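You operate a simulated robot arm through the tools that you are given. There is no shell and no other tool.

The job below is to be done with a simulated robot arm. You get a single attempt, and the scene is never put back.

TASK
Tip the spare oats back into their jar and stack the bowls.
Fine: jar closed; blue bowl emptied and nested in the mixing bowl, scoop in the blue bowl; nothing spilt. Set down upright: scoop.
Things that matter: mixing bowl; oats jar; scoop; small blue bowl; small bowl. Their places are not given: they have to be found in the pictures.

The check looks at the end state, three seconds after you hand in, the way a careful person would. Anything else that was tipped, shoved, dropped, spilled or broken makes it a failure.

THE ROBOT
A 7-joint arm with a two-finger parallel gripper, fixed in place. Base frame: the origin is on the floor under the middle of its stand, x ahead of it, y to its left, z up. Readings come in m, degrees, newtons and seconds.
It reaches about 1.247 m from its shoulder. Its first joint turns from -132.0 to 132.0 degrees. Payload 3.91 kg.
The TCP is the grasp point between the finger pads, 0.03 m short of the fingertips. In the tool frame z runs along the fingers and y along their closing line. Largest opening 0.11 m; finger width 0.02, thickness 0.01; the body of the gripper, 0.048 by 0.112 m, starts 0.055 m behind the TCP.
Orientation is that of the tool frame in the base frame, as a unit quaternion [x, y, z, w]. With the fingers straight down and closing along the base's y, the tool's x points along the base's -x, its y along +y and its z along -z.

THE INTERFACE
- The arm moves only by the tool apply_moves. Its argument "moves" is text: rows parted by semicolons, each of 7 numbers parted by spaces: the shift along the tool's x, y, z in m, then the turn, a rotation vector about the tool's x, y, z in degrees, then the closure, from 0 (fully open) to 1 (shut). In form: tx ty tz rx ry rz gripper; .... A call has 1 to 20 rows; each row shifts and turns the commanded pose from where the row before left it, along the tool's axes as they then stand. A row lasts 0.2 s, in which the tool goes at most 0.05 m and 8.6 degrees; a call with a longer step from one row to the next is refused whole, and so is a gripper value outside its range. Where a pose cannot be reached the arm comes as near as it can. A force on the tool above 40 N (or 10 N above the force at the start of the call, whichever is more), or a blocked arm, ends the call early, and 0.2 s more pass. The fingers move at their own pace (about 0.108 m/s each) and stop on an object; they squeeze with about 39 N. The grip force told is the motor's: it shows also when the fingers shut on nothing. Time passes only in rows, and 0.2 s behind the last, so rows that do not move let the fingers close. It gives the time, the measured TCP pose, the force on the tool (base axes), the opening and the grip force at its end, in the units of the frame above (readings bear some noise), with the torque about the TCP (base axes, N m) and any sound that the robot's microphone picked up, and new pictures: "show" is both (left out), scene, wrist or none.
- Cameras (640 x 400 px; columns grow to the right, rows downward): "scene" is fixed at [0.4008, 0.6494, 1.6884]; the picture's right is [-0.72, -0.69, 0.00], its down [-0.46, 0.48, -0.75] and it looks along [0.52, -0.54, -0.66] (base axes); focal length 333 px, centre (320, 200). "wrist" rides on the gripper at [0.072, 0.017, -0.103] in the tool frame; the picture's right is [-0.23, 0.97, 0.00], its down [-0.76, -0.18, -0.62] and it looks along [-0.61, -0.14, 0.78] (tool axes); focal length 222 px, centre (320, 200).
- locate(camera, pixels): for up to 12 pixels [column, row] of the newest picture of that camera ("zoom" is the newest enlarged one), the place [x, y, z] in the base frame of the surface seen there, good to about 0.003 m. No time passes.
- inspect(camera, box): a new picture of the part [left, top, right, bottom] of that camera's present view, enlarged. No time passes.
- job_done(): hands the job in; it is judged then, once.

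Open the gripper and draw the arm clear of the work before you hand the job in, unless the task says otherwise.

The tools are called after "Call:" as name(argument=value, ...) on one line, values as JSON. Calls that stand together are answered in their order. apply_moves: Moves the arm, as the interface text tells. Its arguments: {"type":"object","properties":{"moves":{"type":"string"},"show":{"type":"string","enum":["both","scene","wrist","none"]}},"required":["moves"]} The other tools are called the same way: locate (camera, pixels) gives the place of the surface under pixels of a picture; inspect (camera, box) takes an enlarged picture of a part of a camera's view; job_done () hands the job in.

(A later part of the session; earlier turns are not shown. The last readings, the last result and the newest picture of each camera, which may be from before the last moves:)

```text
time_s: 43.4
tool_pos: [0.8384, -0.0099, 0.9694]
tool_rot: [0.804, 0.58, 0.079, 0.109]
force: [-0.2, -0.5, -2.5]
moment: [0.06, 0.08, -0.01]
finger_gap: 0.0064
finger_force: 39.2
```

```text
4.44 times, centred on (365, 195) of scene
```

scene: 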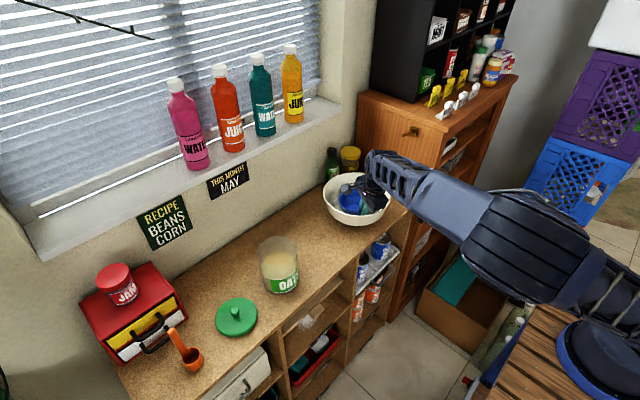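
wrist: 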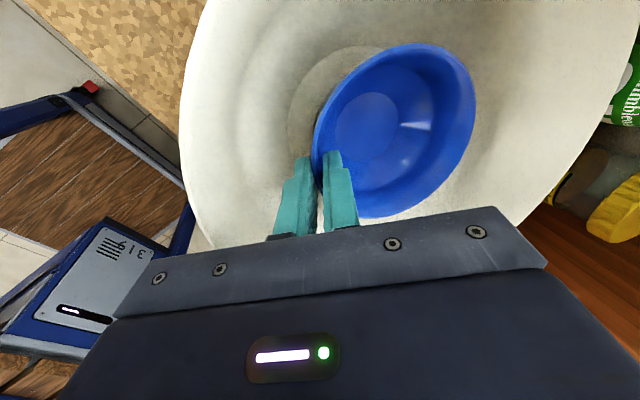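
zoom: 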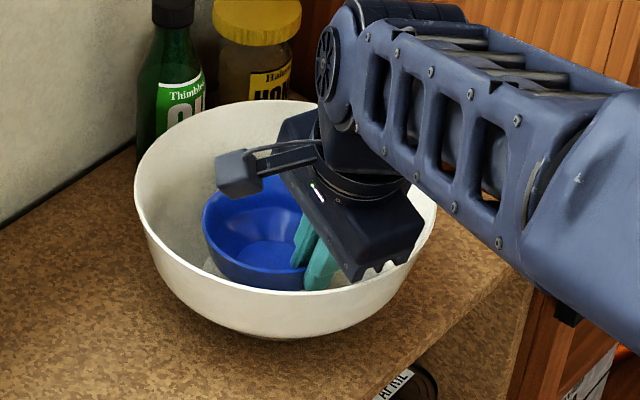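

About 12 mm remain and the hand is clear of the mixing bowl's rim. I descend in 3 mm steps and watch for the force of contact.

Call:
apply_moves(moves="0 -0.0008 0.0029 0 0 0 1; 0 -0.0008 0.0029 0 0 0 1; 0 -0.0005 0.0019 0 0 0 1; 0 0 0 0 0 0 1", show="none")

Call:
apply_moves(moves="0 -0.0005 0.0019 0 0 0 1; 0 0 0 0 0 0 1", show="none")

Call:
apply_moves(moves="0 -0.0005 0.0019 0 0 0 1; 0 0 0 0 0 0 1", show="none")

```text
time_s: 44.4
tool_pos: [0.8382, -0.0112, 0.9623]
tool_rot: [0.803, 0.58, 0.08, 0.109]
force: [0.4, 0.4, -1.9]
moment: [0.07, 0.11, 0.0]
finger_gap: 0.0065
finger_force: 38.8
```

```text
time_s: 45.0
tool_pos: [0.8398, -0.0113, 0.9607]
tool_rot: [0.804, 0.58, 0.078, 0.109]
force: [0.0, 0.5, -1.6]
moment: [0.03, 0.08, 0.0]
finger_gap: 0.0059
finger_force: 38.7
```

```text
time_s: 45.6
tool_pos: [0.8388, -0.01, 0.959]
tool_rot: [0.804, 0.579, 0.079, 0.109]
force: [-0.1, -0.3, -1.9]
moment: [0.05, 0.1, 0.01]
finger_gap: 0.0066
finger_force: 38.9
```

No contact yet at z≈0.959 (force still about −1.9 N). I go on in 1.5–2 mm steps.

Call:
apply_moves(moves="0 -0.0004 0.0015 0 0 0 1; 0 0 0 0 0 0 1", show="none")

Call:
apply_moves(moves="0 -0.0004 0.0015 0 0 0 1; 0 0 0 0 0 0 1", show="both")

Call:
inspect(camera="scene", box=[310, 150, 420, 240])

```text
time_s: 46.2
tool_pos: [0.8392, -0.0097, 0.9587]
tool_rot: [0.803, 0.58, 0.08, 0.11]
force: [-0.6, -2.5, 12.7]
moment: [0.02, -0.39, -0.07]
finger_gap: 0.0062
finger_force: 39.5
```

```text
time_s: 46.8
tool_pos: [0.8383, -0.0095, 0.9562]
tool_rot: [0.804, 0.579, 0.08, 0.109]
force: [-5.8, 2.9, 29.2]
moment: [0.12, -0.57, 0.06]
finger_gap: 0.0066
finger_force: 38.8
```

scene: 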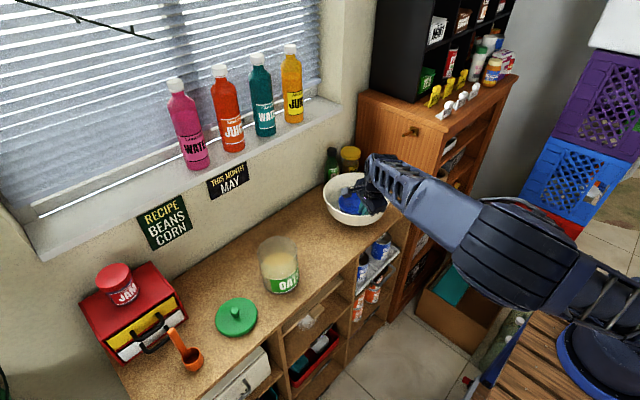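
wrist: 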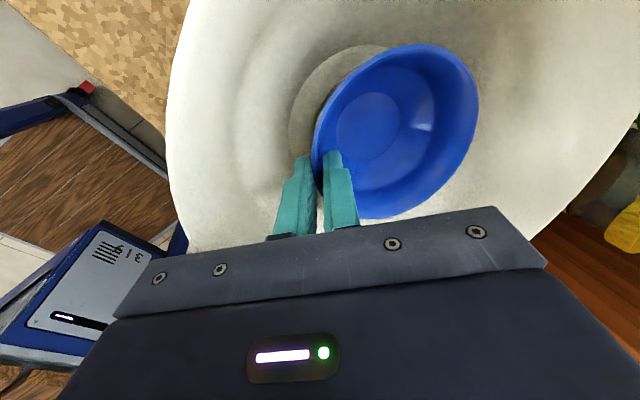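

```text
4.44 times, centred on (365, 195) of scene
```

zoom: 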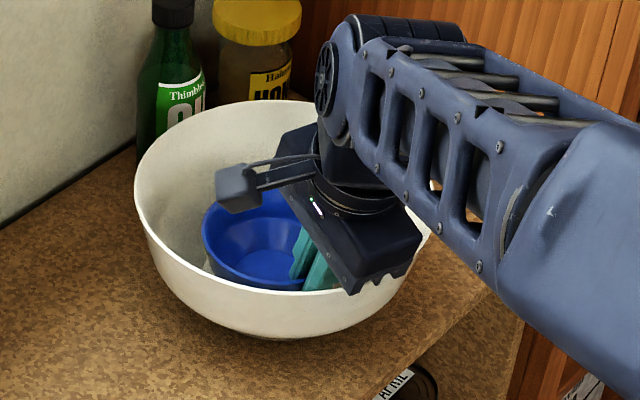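

Contact at z≈0.9587 gives a torque that matches the bowl's base on the floor rather than the hand on the rim. I ease up 2 mm to relieve the force, then open the fingers a little.

Call:
apply_moves(moves="0 0.0006 -0.0022 0 0 0 1; 0 0 0 0 0 0 1", show="none")

Call:
apply_moves(moves="0 0 0 0 0 0 0.93; 0 0 0 0 0 0 0.87; 0 0 0 0 0 0 0.8; 0 0 0 0 0 0 0.75; 0 0 0 0 0 0 0.75", show="both")

Call:
inspect(camera="wrist", box=[230, 30, 490, 240])

```text
time_s: 47.4
tool_pos: [0.8387, -0.0095, 0.957]
tool_rot: [0.804, 0.58, 0.078, 0.108]
force: [0.3, -0.4, 0.6]
moment: [-0.01, 0.02, 0.01]
finger_gap: 0.0063
finger_force: 38.6
```

```text
time_s: 48.6
tool_pos: [0.8387, -0.0113, 0.9579]
tool_rot: [0.803, 0.58, 0.079, 0.109]
force: [-0.7, 0.1, 0.3]
moment: [-0.01, -0.03, -0.02]
finger_gap: 0.0274
finger_force: 0.1
```

scene: 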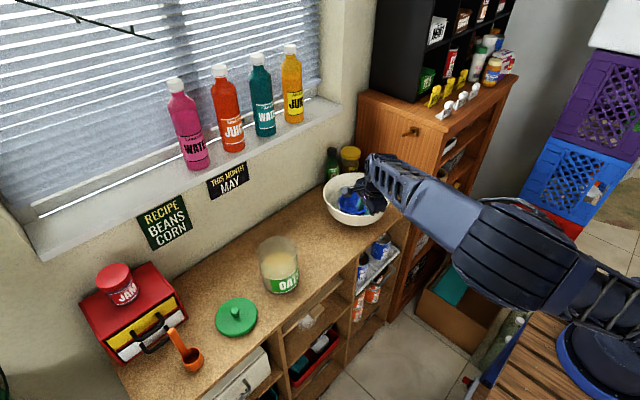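
wrist: 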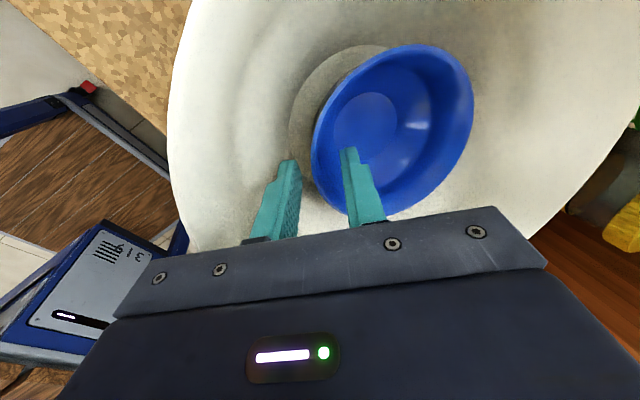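

```text
1.90 times, centred on (360, 135) of wrist
```

zoom: 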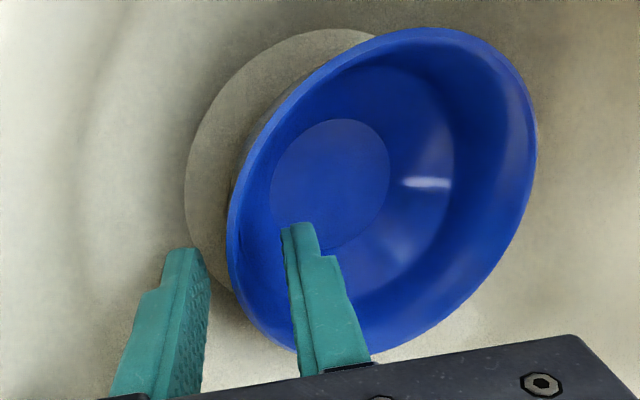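

The bowl is released and sits on the mixing bowl's floor, with both fingers free of its wall. I withdraw along the finger axis.

Call:
apply_moves(moves="0 0 -0.01 0 0 0 0.75; 0 0 -0.02 0 0 0 0.75; 0 0 -0.03 0 0 0 0.75; 0 0 -0.04 0 0 0 0.75; 0 0 -0.045 0 0 0 0.75; 0 0 -0.045 0 0 0 0.75; 0 0 0 0 0 0 0.75", show="both")

Call:
inspect(camera="scene", box=[305, 150, 415, 240])

```text
time_s: 50.2
tool_pos: [0.7906, 0.0012, 1.14]
tool_rot: [0.804, 0.579, 0.079, 0.11]
force: [-0.8, 0.1, 0.1]
moment: [0.01, -0.01, 0.03]
finger_gap: 0.0275
finger_force: 0.1
```

scene: 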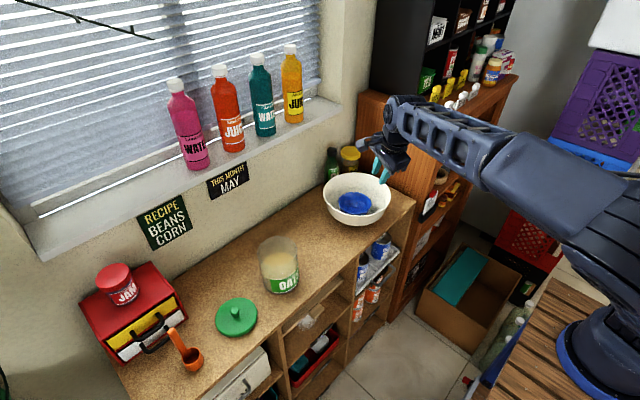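
wrist: 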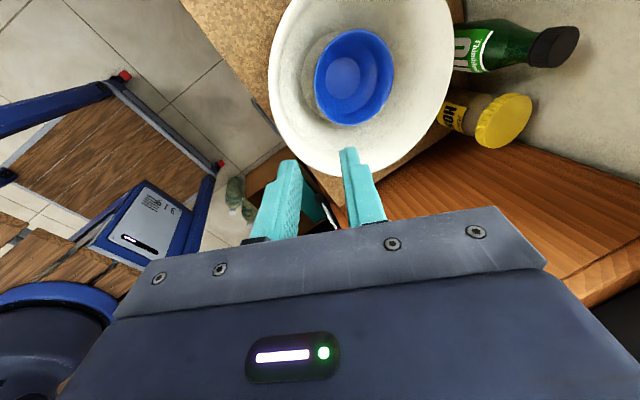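

```text
4.44 times, centred on (360, 195) of scene
```

zoom: 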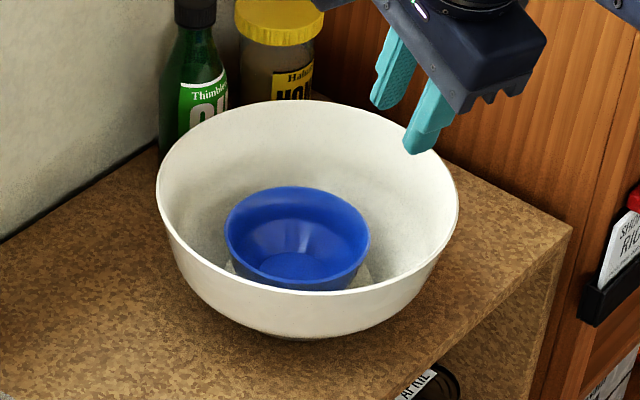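

The blue bowl is nested upright and empty in the mixing bowl. I locate its rim and floor there, for placing the scoop later.

Call:
locate(camera="zoom", pixels=[[227, 230], [367, 238], [297, 188], [300, 275], [297, 262], [250, 200], [345, 203], [315, 265], [280, 265], [158, 180], [457, 210], [310, 292]])

Call:
locate(camera="wrist", pixels=[[317, 75], [390, 85], [355, 32], [345, 125], [345, 75], [340, 65], [375, 45], [325, 105], [375, 115]])

```text
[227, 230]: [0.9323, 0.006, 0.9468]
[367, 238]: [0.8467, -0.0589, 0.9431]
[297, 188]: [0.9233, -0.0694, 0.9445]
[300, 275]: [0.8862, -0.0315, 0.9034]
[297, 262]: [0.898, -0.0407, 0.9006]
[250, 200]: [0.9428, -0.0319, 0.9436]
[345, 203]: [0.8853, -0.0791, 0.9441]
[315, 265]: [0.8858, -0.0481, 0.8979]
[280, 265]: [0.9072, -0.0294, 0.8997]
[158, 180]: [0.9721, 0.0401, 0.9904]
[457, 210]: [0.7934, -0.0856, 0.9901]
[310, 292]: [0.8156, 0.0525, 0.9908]
```

```text
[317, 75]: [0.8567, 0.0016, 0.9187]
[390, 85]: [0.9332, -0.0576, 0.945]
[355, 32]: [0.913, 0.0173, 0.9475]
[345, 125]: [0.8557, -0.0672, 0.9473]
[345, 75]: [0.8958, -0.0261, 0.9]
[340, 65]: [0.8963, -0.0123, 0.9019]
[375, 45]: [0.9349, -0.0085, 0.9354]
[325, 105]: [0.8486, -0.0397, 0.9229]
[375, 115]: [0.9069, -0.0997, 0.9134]
```

The blue bowl's centre is at (0.890, −0.027), with rim z≈0.9455 and floor z≈0.900. Next I straighten the gripper to point straight down and carry it over the jar toward the lid, at z≈1.15.

Call:
apply_moves(moves="0 0 -0.01 7.72 0 0 0.5; 0 0 -0.01 7.72 0 0 0.5; 0 0 0 0 0 -6.1 0.5; 0 0 0 0 0 -6.1 0.5; 0 0 0 0 0 -6.1 0.5; 0.03 0.0066 0 0 0 0 0.5; 0.0478 0.0066 0 0 0 0 0.5; 0.0478 0.0066 0 0 0 0 0.5; 0.0478 0.0066 0 0 0 0 0.5; 0.0478 0.0066 0 0 0 0 0.5; 0.0478 0.0066 0 0 0 0 0.5; 0.0478 0.0066 0 0 0 0 0.5; 0.0478 0.0066 0 0 0 0 0.5; 0.0478 0.0066 0 0 0 0 0.5; 0.0478 0.0066 0 0 0 0 0.5; 0.02 0 0 0 0 0 0.5; 0 0 0 0 0 0 0.5", show="both")

```text
time_s: 53.8
tool_pos: [0.8524, 0.49, 1.158]
tool_rot: [0.708, 0.707, 0.0, 0.0]
force: [-0.1, 0.7, -0.6]
moment: [0.01, 0.01, 0.0]
finger_gap: 0.0549
finger_force: 0.1
```

scene: 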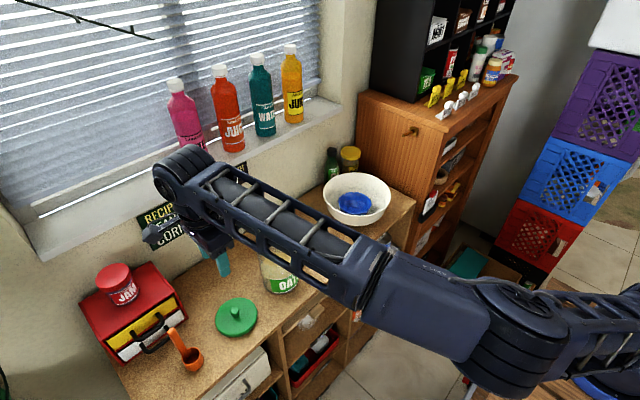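
wrist: 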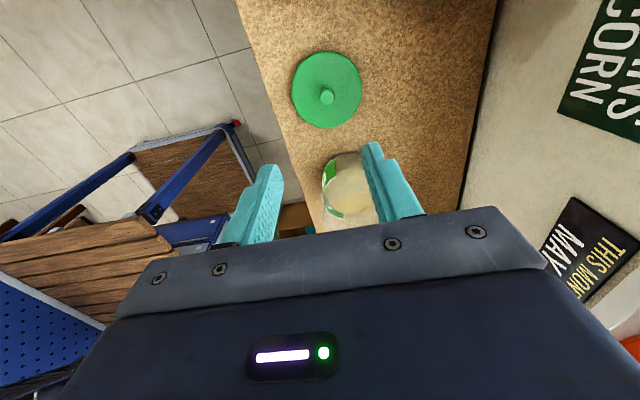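

The gripper is above the lid at (0.852, 0.490, 1.158), and the wrist view shows the knob at (327,97). I check the forearm's clearance over the jar and measure the knob more precisely from here.

Call:
locate(camera="scene", pixels=[[300, 230], [265, 215], [330, 270], [350, 290], [410, 300], [300, 262], [240, 230], [195, 180]])

Call:
inspect(camera="wrist", box=[270, 30, 390, 240])

```text
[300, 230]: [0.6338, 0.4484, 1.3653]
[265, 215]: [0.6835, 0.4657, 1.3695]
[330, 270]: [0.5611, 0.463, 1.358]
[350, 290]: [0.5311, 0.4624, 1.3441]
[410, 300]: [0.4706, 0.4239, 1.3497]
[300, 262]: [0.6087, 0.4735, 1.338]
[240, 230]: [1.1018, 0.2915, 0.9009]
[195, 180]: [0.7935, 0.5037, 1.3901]
```

```text
1.90 times, centred on (330, 135) of wrist
```

zoom: 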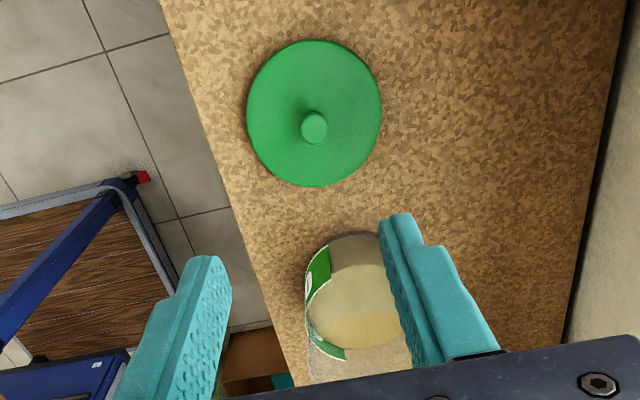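

The forearm is at z≈1.34 or above, well clear. I locate the knob and lid edges in this zoom.

Call:
locate(camera="zoom", pixels=[[313, 122], [303, 123], [325, 122], [314, 114], [314, 132], [250, 112], [379, 115], [318, 42], [315, 184], [270, 60], [365, 165], [360, 60]])

Call:
locate(camera="scene", pixels=[[236, 309], [232, 311], [240, 311], [236, 314], [237, 317], [218, 318], [256, 314], [238, 299], [237, 335]])

```text
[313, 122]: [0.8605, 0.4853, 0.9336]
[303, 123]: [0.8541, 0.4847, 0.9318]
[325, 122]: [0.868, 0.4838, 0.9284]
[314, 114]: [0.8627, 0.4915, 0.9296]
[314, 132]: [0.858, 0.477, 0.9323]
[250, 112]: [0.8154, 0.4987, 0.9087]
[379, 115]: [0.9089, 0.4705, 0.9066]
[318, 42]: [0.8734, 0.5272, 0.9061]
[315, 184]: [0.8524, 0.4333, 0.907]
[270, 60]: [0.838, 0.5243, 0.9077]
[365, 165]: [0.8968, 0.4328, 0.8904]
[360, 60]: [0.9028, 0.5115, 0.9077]
```

```text
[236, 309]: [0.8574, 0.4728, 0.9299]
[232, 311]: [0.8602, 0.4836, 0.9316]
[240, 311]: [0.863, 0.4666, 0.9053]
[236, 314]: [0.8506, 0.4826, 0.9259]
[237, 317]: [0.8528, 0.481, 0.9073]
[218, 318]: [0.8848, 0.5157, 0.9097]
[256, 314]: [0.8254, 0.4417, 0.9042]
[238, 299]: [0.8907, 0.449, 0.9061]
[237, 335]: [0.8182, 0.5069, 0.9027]
```

The two cameras agree on the knob within about 4 mm, so I take the mean (0.859, 0.483). I move over it and descend to z≈1.01 for a closer look.

Call:
apply_moves(moves="-0.007 0.0066 0.02 0 0 0 0.5; 0 0 0.035 0 0 0 0.5; 0 0 0.035 0 0 0 0.5; 0 0 0.035 0 0 0 0.5; 0 0 0.023 0 0 0 0.5; 0 0 0 0 0 0 0.5; 0 0 0 0 0 0 0.5", show="both")

Call:
inspect(camera="wrist", box=[220, 60, 440, 240])

Call:
inspect(camera="scene", box=[180, 240, 300, 350])

```text
time_s: 55.4
tool_pos: [0.8604, 0.4804, 1.0128]
tool_rot: [0.708, 0.707, 0.0, 0.0]
force: [-1.0, 0.5, 0.5]
moment: [-0.03, -0.02, -0.02]
finger_gap: 0.055
finger_force: 0.1
```

scene: 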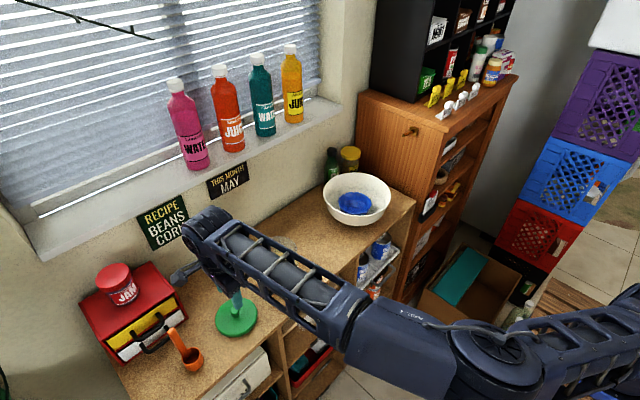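
wrist: 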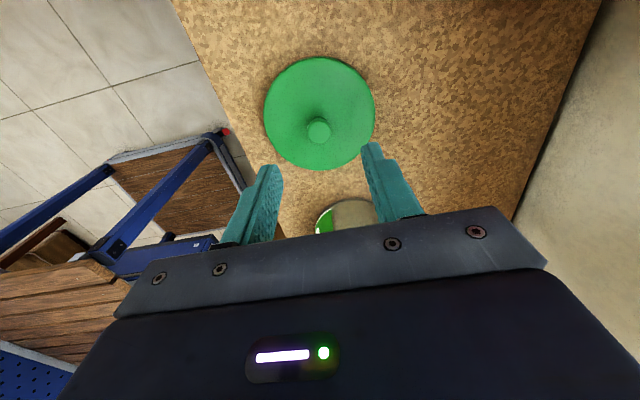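

```text
2.22 times, centred on (330, 150) of wrist
```

zoom: 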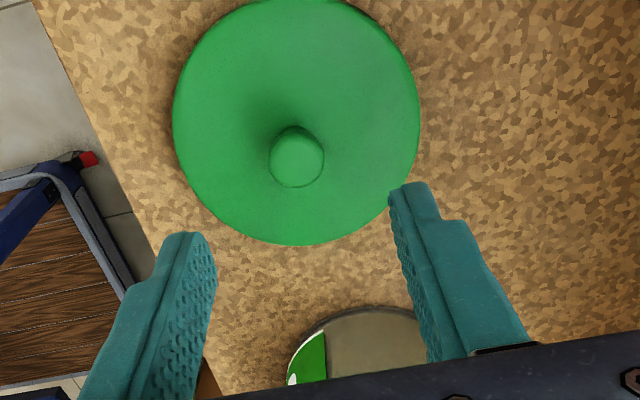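

```text
3.64 times, centred on (240, 295) of scene
```

zoom: 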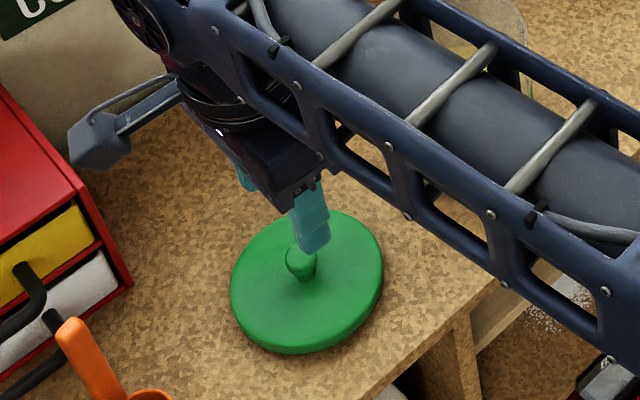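

The knob projects at (319.6, 131) against a predicted (320, 133.7) for perfect alignment, so it is only about 2.5 mm off in y. I correct that and descend to z≈0.942, keeping the fingertips just above the lid's plate.

Call:
apply_moves(moves="0.0025 0 0.02 0 0 0 0.5; 0 0 0.02 0 0 0 0.5; 0 0 0.018 0 0 0 0.5; 0 0 0.01 0 0 0 0.5; 0 0 0 0 0 0 0.5; 0 0 0 0 0 0 0.5", show="both")

Call:
inspect(camera="wrist", box=[220, 60, 440, 240])

Call:
inspect(camera="scene", box=[190, 260, 290, 350])

```text
time_s: 56.8
tool_pos: [0.8605, 0.4818, 0.9453]
tool_rot: [0.708, 0.707, 0.0, -0.001]
force: [0.5, -0.9, 0.8]
moment: [-0.02, -0.01, -0.01]
finger_gap: 0.0553
finger_force: 0.0
```

scene: 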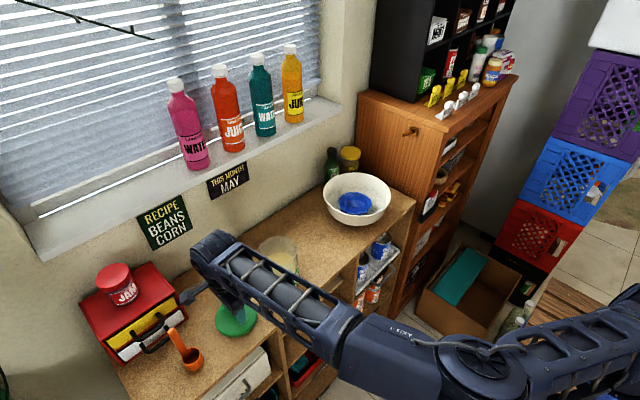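
wrist: 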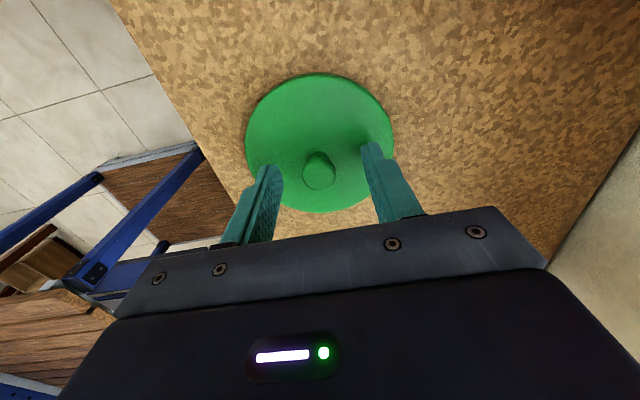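

```text
2.22 times, centred on (330, 150) of wrist
```

zoom: 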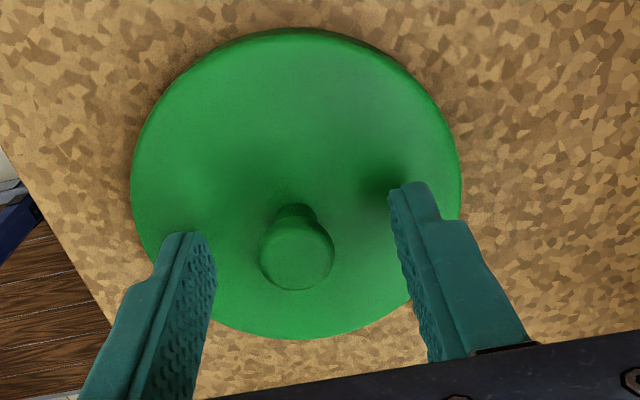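

```text
4.44 times, centred on (240, 305) of scene
```

zoom: 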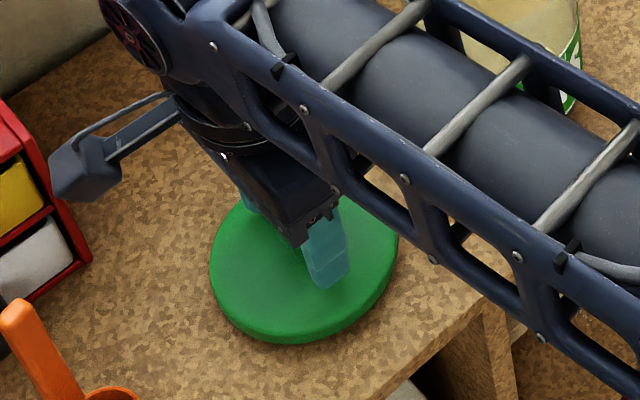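

Alignment is within 1 mm. I lower 3 mm more and close on the knob.

Call:
apply_moves(moves="0 0 0.003 0 0 0 0.5; 0 0 0 0 0 0 0.7; 0 0 0 0 0 0 0.8; 0 0 0 0 0 0 0.9; 0 0 0 0 0 0 1; 0 0 0 0 0 0 1; 0 0 0 0 0 0 1", show="both")

Call:
inspect(camera="wrist", box=[220, 60, 440, 240])

```text
time_s: 58.4
tool_pos: [0.861, 0.4813, 0.9418]
tool_rot: [0.708, 0.706, 0.001, -0.001]
force: [0.0, 1.0, -0.3]
moment: [0.01, 0.01, 0.0]
finger_gap: 0.0171
finger_force: 39.0
```

scene: 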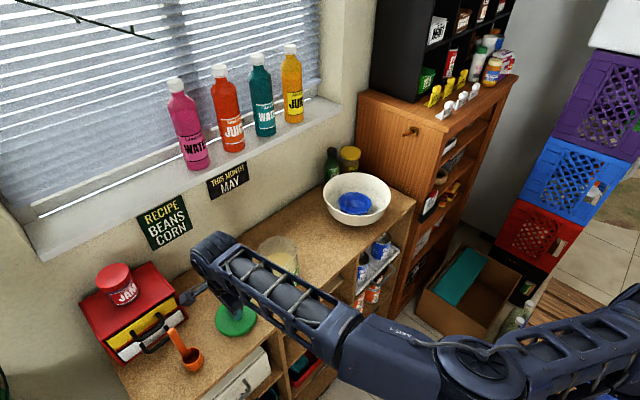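
wrist: 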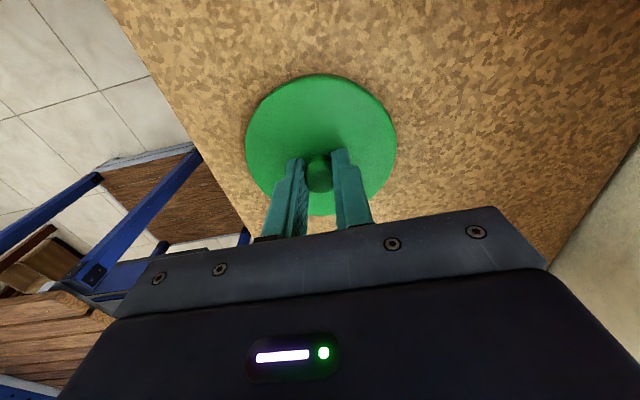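

```text
2.22 times, centred on (330, 150) of wrist
```

zoom: 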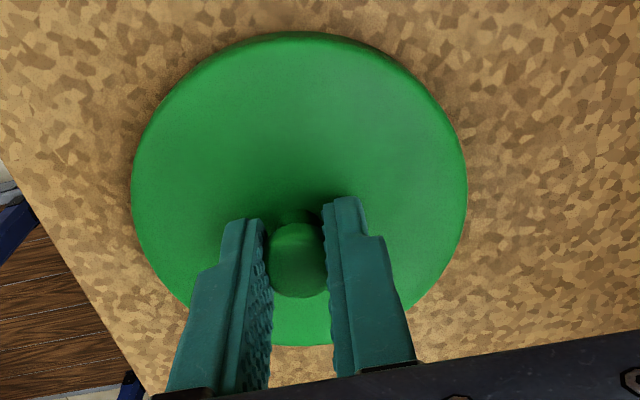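

The knob is gripped at a 17 mm gap and 39 N. I lift the lid straight up to about z=1.15.

Call:
apply_moves(moves="0 0 -0.008 0 0 0 1; 0 0 -0.02 0 0 0 1; 0 0 -0.03 0 0 0 1; 0 0 -0.04 0 0 0 1; 0 0 -0.04 0 0 0 1; 0 0 -0.04 0 0 0 1; 0 0 -0.03 0 0 0 1; 0 0 0 0 0 0 1; 0 0 0 0 0 0 1", show="both")

Call:
inspect(camera="wrist", box=[220, 60, 440, 240])

Call:
inspect(camera="scene", box=[160, 180, 340, 320])

```text
time_s: 60.4
tool_pos: [0.8599, 0.4817, 1.1504]
tool_rot: [0.707, 0.707, 0.001, 0.0]
force: [-0.3, -0.6, 0.6]
moment: [0.03, -0.01, 0.0]
finger_gap: 0.0173
finger_force: 38.5
```

scene: 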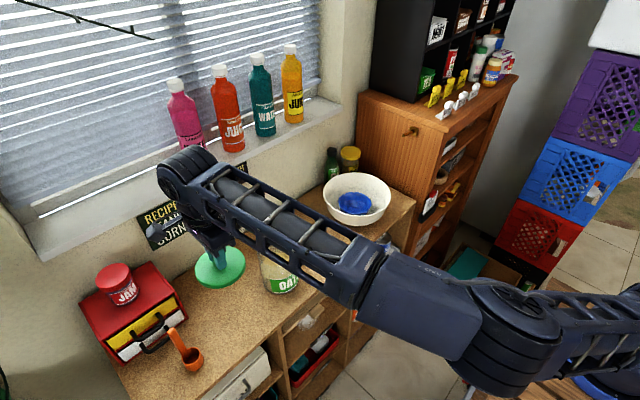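
wrist: 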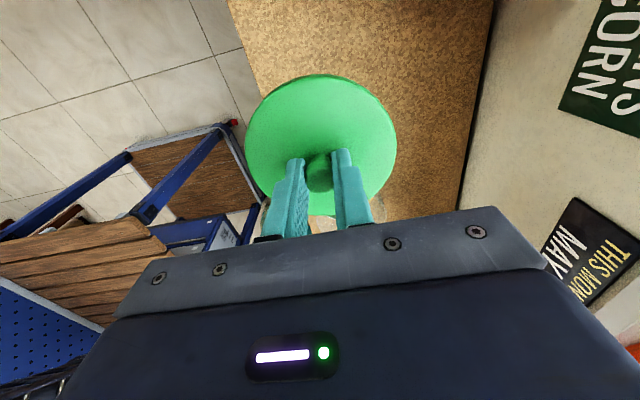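

```text
2.22 times, centred on (330, 150) of wrist
```

zoom: 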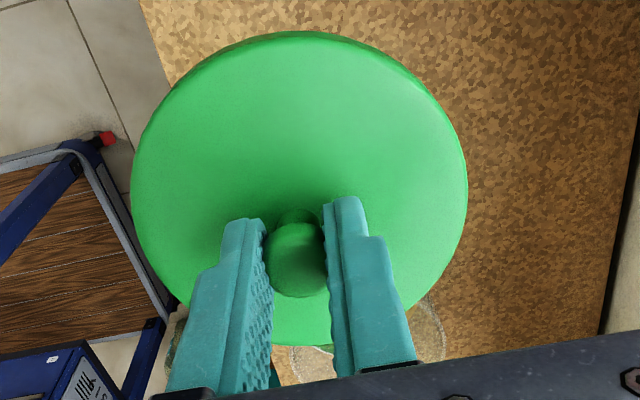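

```text
2.86 times, centred on (250, 250) of scene
```

zoom: 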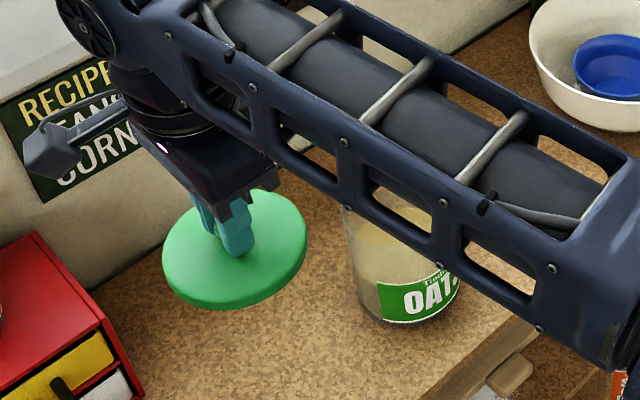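

The lid hangs level. I carry it over the jar to its far side (y≈0.20) at this height, so the wrist camera can see the jar's mouth unobstructed and I can measure its centre in the arm's own frame.

Call:
apply_moves(moves="-0.02 0.0012 0 0 0 0 1; -0.04 0.0012 0 0 0 0 1; -0.04 0.0012 0 0 0 0 1; -0.04 0.0012 0 0 0 0 1; -0.04 0.0012 0 0 0 0 1; -0.04 0.0012 0 0 0 0 1; -0.04 0.0012 0 0 0 0 1; -0.022 0.0012 0 0 0 0 1; 0 0 0 0 0 0 1; 0 0 0 0 0 0 1", show="both")

Call:
inspect(camera="wrist", box=[220, 0, 460, 150])

```text
time_s: 62.6
tool_pos: [0.8706, 0.2015, 1.15]
tool_rot: [0.708, 0.707, 0.001, 0.0]
force: [0.9, -0.1, 0.3]
moment: [0.0, 0.02, 0.0]
finger_gap: 0.0171
finger_force: 39.1
```

scene: 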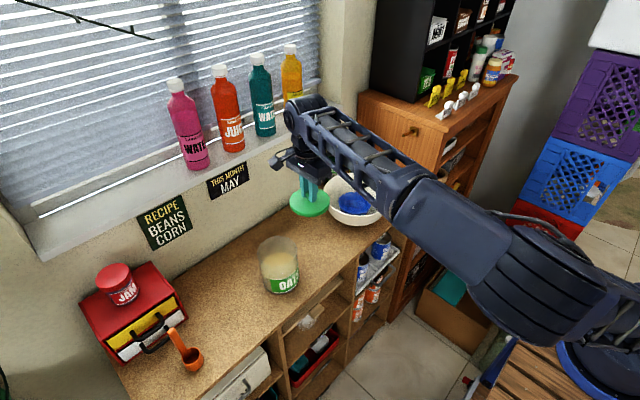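
wrist: 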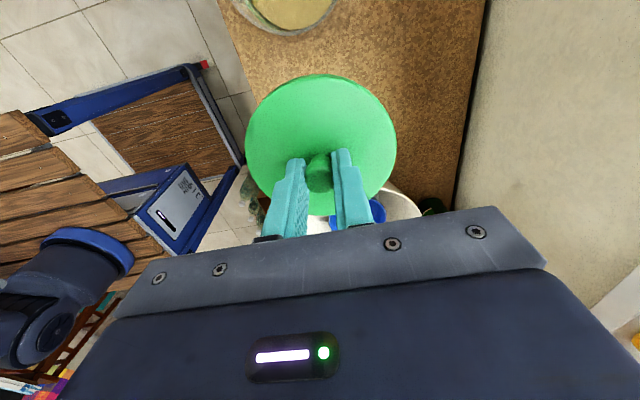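

```text
2.67 times, centred on (340, 75) of wrist
```

zoom: 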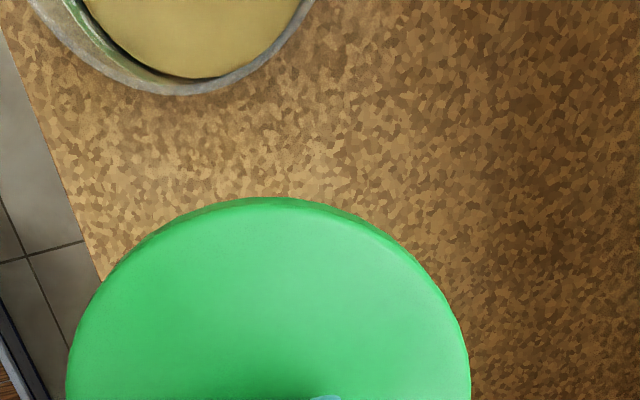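

The jar is only partly in view at the top edge. I rise 10 cm and shift +6 cm in y so its whole rim shows above the lid in the picture.

Call:
apply_moves(moves="0.012 0 -0.02 0 0 0 1; 0.016 0 -0.027 0 0 0 1; 0.016 0 -0.027 0 0 0 1; 0.017 0 -0.026 0 0 0 1; 0 0 0 0 0 0 1; 0 0 0 0 0 0 1", show="wrist")

Call:
inspect(camera="wrist", box=[250, 0, 410, 100])

```text
time_s: 64.0
tool_pos: [0.8704, 0.2619, 1.2481]
tool_rot: [0.708, 0.706, 0.0, 0.001]
force: [0.0, 0.7, 0.1]
moment: [0.03, -0.03, 0.01]
finger_gap: 0.0172
finger_force: 38.9
```

wrist: 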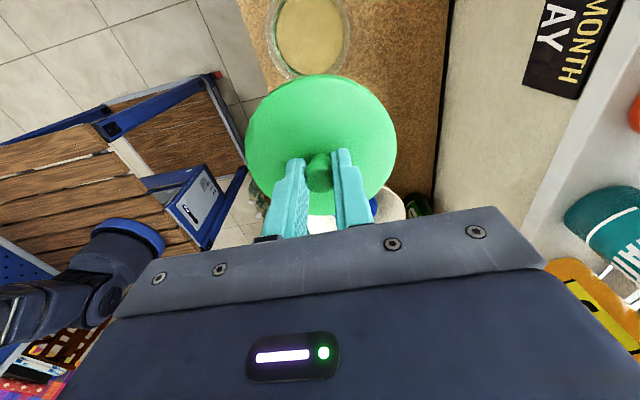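

```text
4.00 times, centred on (330, 50) of wrist
```

zoom: 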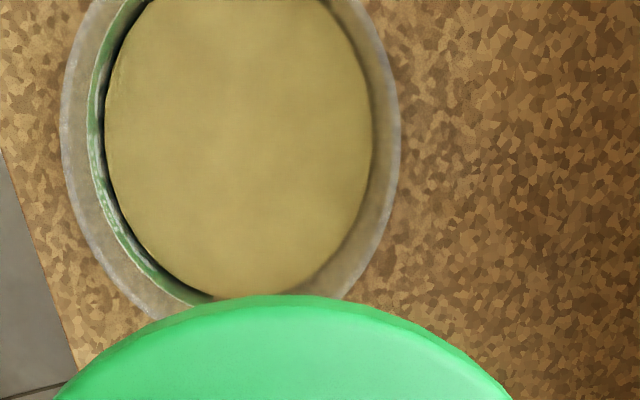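

The jar's rim now shows as a ring from (62,150) to (401,140) in the zoom. I locate points around that ring.

Call:
locate(camera="zoom", pixels=[[64, 150], [72, 80], [76, 220], [110, 285], [398, 150], [388, 225], [365, 272], [392, 70], [92, 25], [372, 15], [150, 312], [345, 295]])

```text
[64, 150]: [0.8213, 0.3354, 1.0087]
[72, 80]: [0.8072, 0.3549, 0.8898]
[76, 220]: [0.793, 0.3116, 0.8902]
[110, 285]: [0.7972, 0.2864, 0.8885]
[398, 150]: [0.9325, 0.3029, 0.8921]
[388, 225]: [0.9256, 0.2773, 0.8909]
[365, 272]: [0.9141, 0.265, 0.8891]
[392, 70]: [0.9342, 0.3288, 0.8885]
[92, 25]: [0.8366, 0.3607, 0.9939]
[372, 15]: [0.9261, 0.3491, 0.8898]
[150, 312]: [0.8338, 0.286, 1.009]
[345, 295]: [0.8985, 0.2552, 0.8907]
```

Ray-fitting the rim gives the jar's centre at (0.872, 0.3215) in the arm frame, agreeing with the scene camera within 2 mm. I move the lid over it and lower to about 1.5 cm above the rim.

Call:
apply_moves(moves="0.0295 0.0006 0 0 0 0 1; 0.0296 0.0005 0 0 0 0 1; 0 0 0.03 0 0 0 1; 0 0 0.04 0 0 0 1; 0 0 0.04 0 0 0 1; 0 0 0.035 0 0 0 1; 0 0 0.02 0 0 0 1; 0 0 0 0 0 0 1; 0 0 0 0 0 0 1", show="both")

Call:
inspect(camera="scene", box=[220, 200, 340, 310])

Call:
inspect(camera="wrist", box=[220, 40, 420, 240])

```text
time_s: 66.0
tool_pos: [0.8716, 0.3174, 1.0821]
tool_rot: [0.708, 0.706, 0.0, 0.0]
force: [-0.4, -0.4, -1.0]
moment: [0.0, -0.01, -0.02]
finger_gap: 0.0174
finger_force: 39.2
```

scene: 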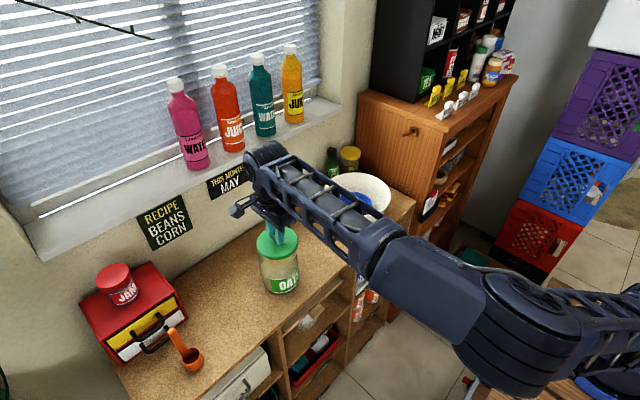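
wrist: 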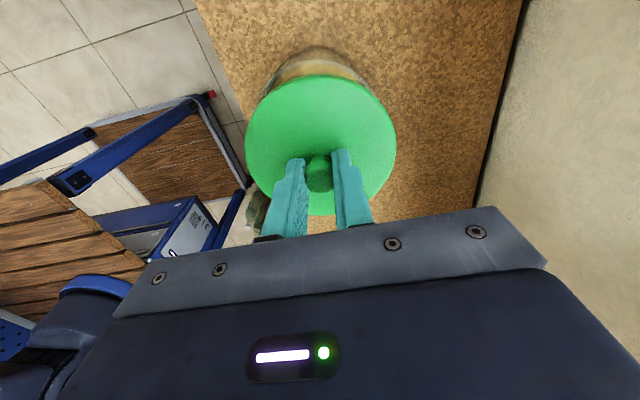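

```text
3.64 times, centred on (280, 255) of scene
```

zoom: 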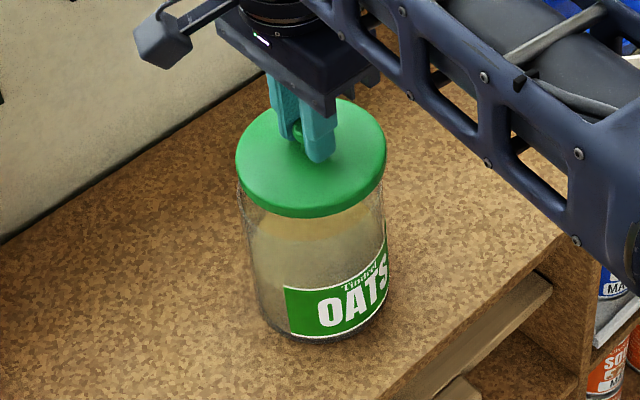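

```text
2.00 times, centred on (320, 140) of wrist
```

zoom: 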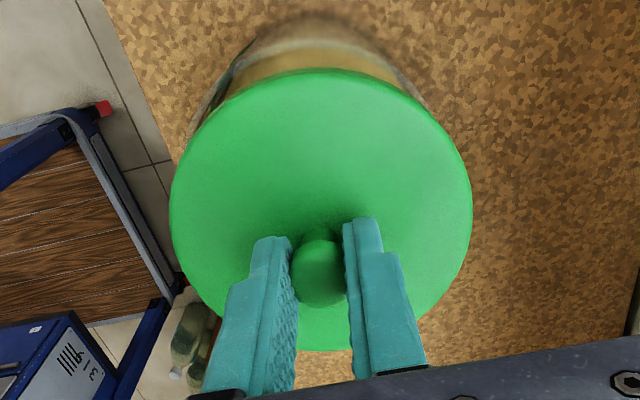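

Laterally the lid lines up with the jar in the scene zoom (edges 237–385 for both). The y reading of 0.3174 is a little low, so I read the pose again while holding.

Call:
apply_moves(moves="0 0 0 0 0 0 1", show="none")

Call:
apply_moves(moves="0 0 0 0 0 0 1", show="none")

Call:
apply_moves(moves="0 0 0 0 0 0 1", show="none")

Call:
locate(camera="scene", pixels=[[259, 245], [297, 243], [275, 258], [285, 230], [262, 238], [290, 255], [268, 254], [278, 237]])

```text
time_s: 66.4
tool_pos: [0.871, 0.3175, 1.0844]
tool_rot: [0.708, 0.706, 0.0, 0.0]
force: [-0.1, -0.4, 0.3]
moment: [-0.01, 0.0, 0.02]
finger_gap: 0.0173
finger_force: 38.9
```

```text
time_s: 66.8
tool_pos: [0.8713, 0.3187, 1.0828]
tool_rot: [0.708, 0.707, 0.001, 0.0]
force: [0.7, 0.3, -0.2]
moment: [0.01, 0.04, -0.01]
finger_gap: 0.0174
finger_force: 39.5
```

```text
time_s: 67.2
tool_pos: [0.8724, 0.3187, 1.0836]
tool_rot: [0.708, 0.706, -0.001, 0.0]
force: [0.2, -0.5, -0.6]
moment: [0.0, 0.01, 0.01]
finger_gap: 0.0169
finger_force: 39.0
```

```text
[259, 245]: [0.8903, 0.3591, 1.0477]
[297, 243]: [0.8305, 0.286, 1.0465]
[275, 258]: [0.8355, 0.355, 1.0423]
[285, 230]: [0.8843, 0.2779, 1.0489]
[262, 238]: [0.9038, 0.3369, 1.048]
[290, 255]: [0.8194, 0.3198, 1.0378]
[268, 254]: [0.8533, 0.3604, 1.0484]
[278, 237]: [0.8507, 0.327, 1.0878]
```

The averaged pose is (0.8717, 0.318, 1.083), so the lid may sit about 3 mm too far toward −y. I enlarge the lid to compare its outline with the jar's more carefully.

Call:
inspect(camera="scene", box=[250, 215, 306, 260])

Call:
inspect(camera="wrist", box=[240, 30, 400, 130])

```text
8.89 times, centred on (278, 238) of scene
```

zoom: 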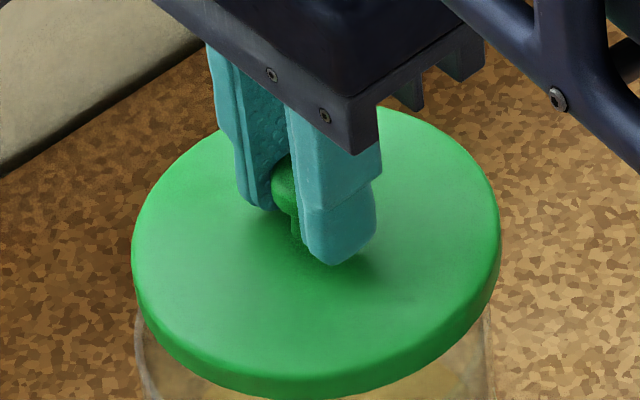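

```text
4.00 times, centred on (320, 80) of wrist
```

zoom: 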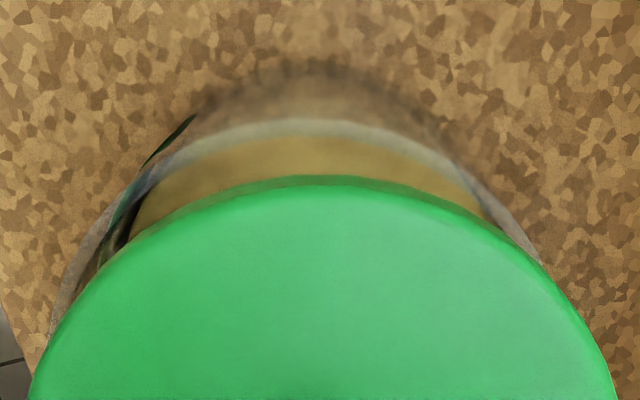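

Both views agree that the lid needs about +3 mm in y. I apply that and descend 1 cm, then go on in small steps watching for contact near z≈1.069.

Call:
apply_moves(moves="0.003 0.0005 0 0 0 0 1; 0 0 0.005 0 0 0 1; 0 0 0.004 0 0 0 1; 0 0 0 0 0 0 1", show="none")

Call:
apply_moves(moves="0 0 0.002 0 0 0 1; 0 0 0 0 0 0 1", show="both")

Call:
inspect(camera="scene", box=[240, 215, 320, 300])

Call:
inspect(camera="wrist", box=[240, 30, 400, 130])

```text
time_s: 68.2
tool_pos: [0.8718, 0.3221, 1.0749]
tool_rot: [0.708, 0.707, 0.0, 0.0]
force: [0.6, 0.2, 0.1]
moment: [0.01, -0.02, 0.01]
finger_gap: 0.0172
finger_force: 39.2
```

```text
time_s: 68.8
tool_pos: [0.8723, 0.3221, 1.0722]
tool_rot: [0.708, 0.707, 0.0, -0.001]
force: [-0.7, -0.4, -0.2]
moment: [0.02, 0.01, 0.03]
finger_gap: 0.0173
finger_force: 39.3
```

scene: 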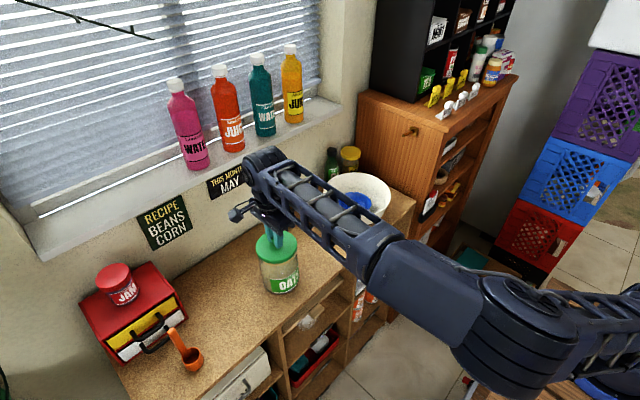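
wrist: 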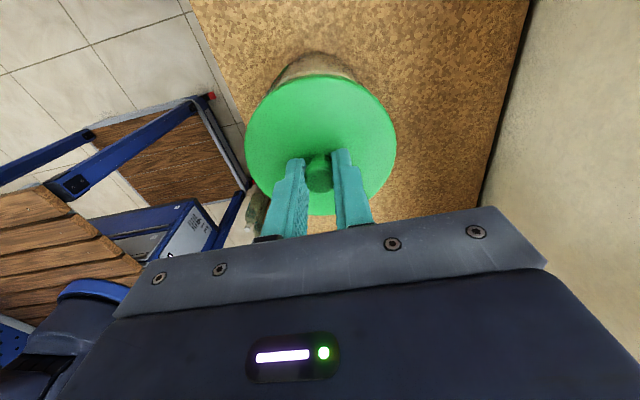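

```text
4.71 times, centred on (280, 258) of scene
```

zoom: 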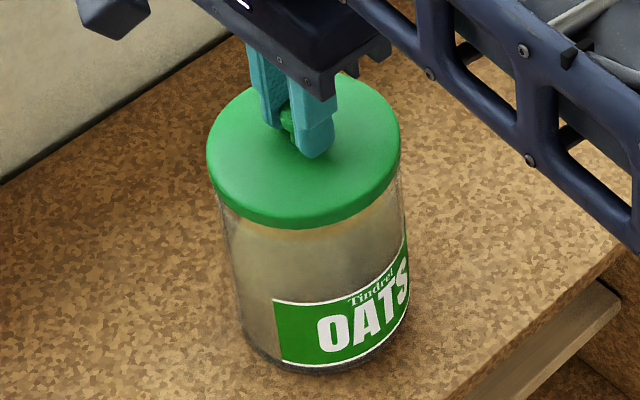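

```text
4.00 times, centred on (320, 80) of wrist
```

zoom: 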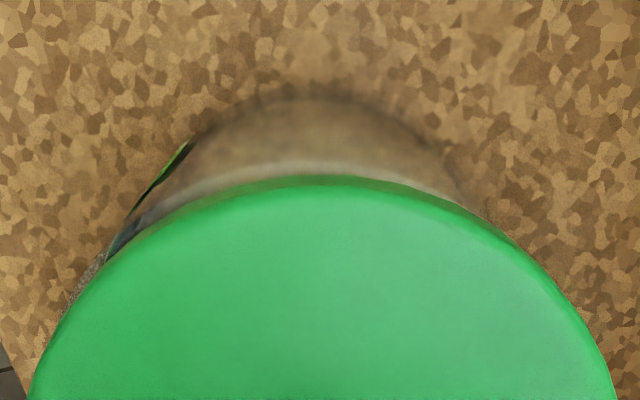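

The visible arc of the jar rim matches the arc predicted for a centred lid to within a few zoom pixels. I continue down in 1.5 mm steps until contact.

Call:
apply_moves(moves="0 0 0.0015 0 0 0 1; 0 0 0 0 0 0 1", show="none")

Call:
apply_moves(moves="0 0 0.0015 0 0 0 1; 0 0 0 0 0 0 1", show="none")

Call:
apply_moves(moves="0 0 0.0015 0 0 0 1; 0 0 0 0 0 0 1", show="none")

```text
time_s: 69.4
tool_pos: [0.8723, 0.3221, 1.073]
tool_rot: [0.707, 0.707, 0.0, 0.001]
force: [-0.1, 0.2, 0.2]
moment: [-0.03, 0.0, -0.02]
finger_gap: 0.0173
finger_force: 39.2
```

```text
time_s: 70.0
tool_pos: [0.8724, 0.324, 1.07]
tool_rot: [0.708, 0.706, 0.0, 0.0]
force: [0.1, 0.0, -0.2]
moment: [0.0, 0.01, 0.02]
finger_gap: 0.0171
finger_force: 38.4
```

```text
time_s: 70.6
tool_pos: [0.8718, 0.3242, 1.0687]
tool_rot: [0.708, 0.706, 0.0, 0.0]
force: [-0.2, 0.0, 0.1]
moment: [-0.02, 0.01, 0.0]
finger_gap: 0.0172
finger_force: 39.1
```

No contact yet at z≈1.0687, so I continue with small steps.

Call:
apply_moves(moves="0 0 0.0015 0 0 0 1; 0 0 0 0 0 0 1", show="none")

Call:
apply_moves(moves="0 0 0.0015 0 0 0 1; 0 0 0 0 0 0 1", show="both")

Call:
inspect(camera="scene", box=[240, 215, 320, 300])

Call:
inspect(camera="wrist", box=[240, 30, 400, 130])

```text
time_s: 71.2
tool_pos: [0.8709, 0.3239, 1.0674]
tool_rot: [0.707, 0.707, 0.001, 0.0]
force: [-0.4, 0.4, 0.6]
moment: [-0.02, -0.01, -0.01]
finger_gap: 0.0172
finger_force: 38.7
```

```text
time_s: 71.8
tool_pos: [0.8706, 0.3243, 1.0649]
tool_rot: [0.708, 0.706, 0.001, 0.0]
force: [-3.4, -0.1, 6.1]
moment: [0.08, -0.11, 0.0]
finger_gap: 0.0172
finger_force: 39.1
```

scene: 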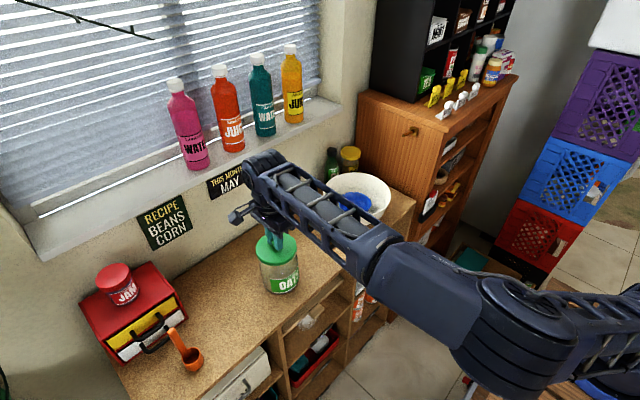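
wrist: 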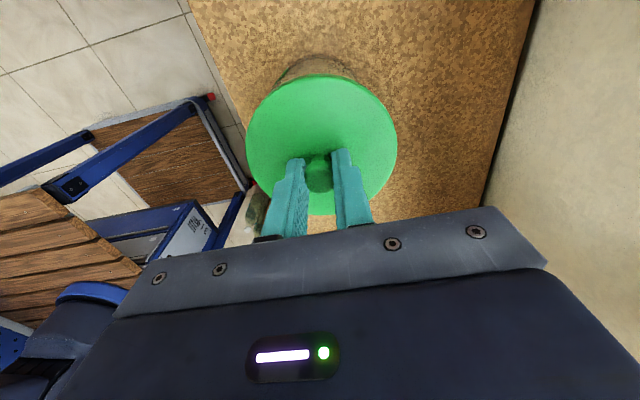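

```text
4.71 times, centred on (280, 258) of scene
```

zoom: 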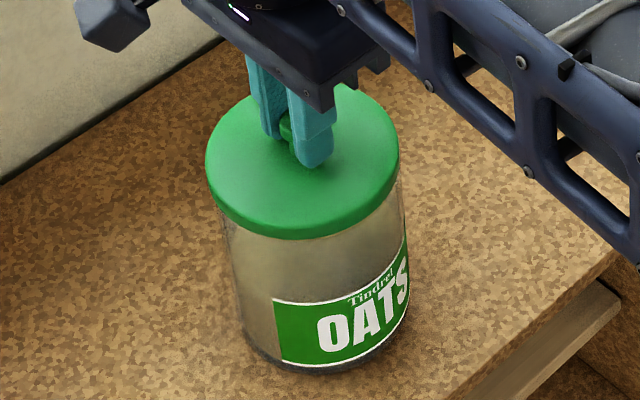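

```text
4.00 times, centred on (320, 80) of wrist
```

zoom: 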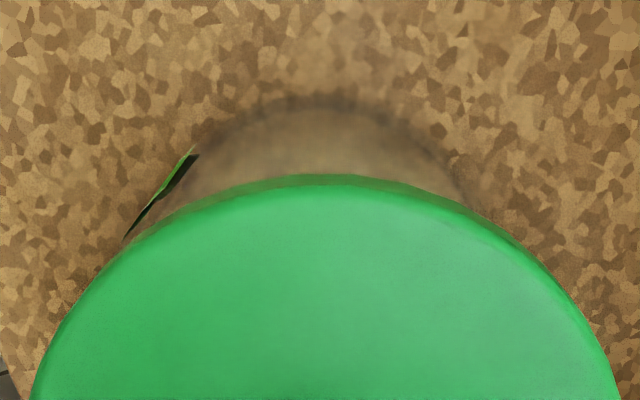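

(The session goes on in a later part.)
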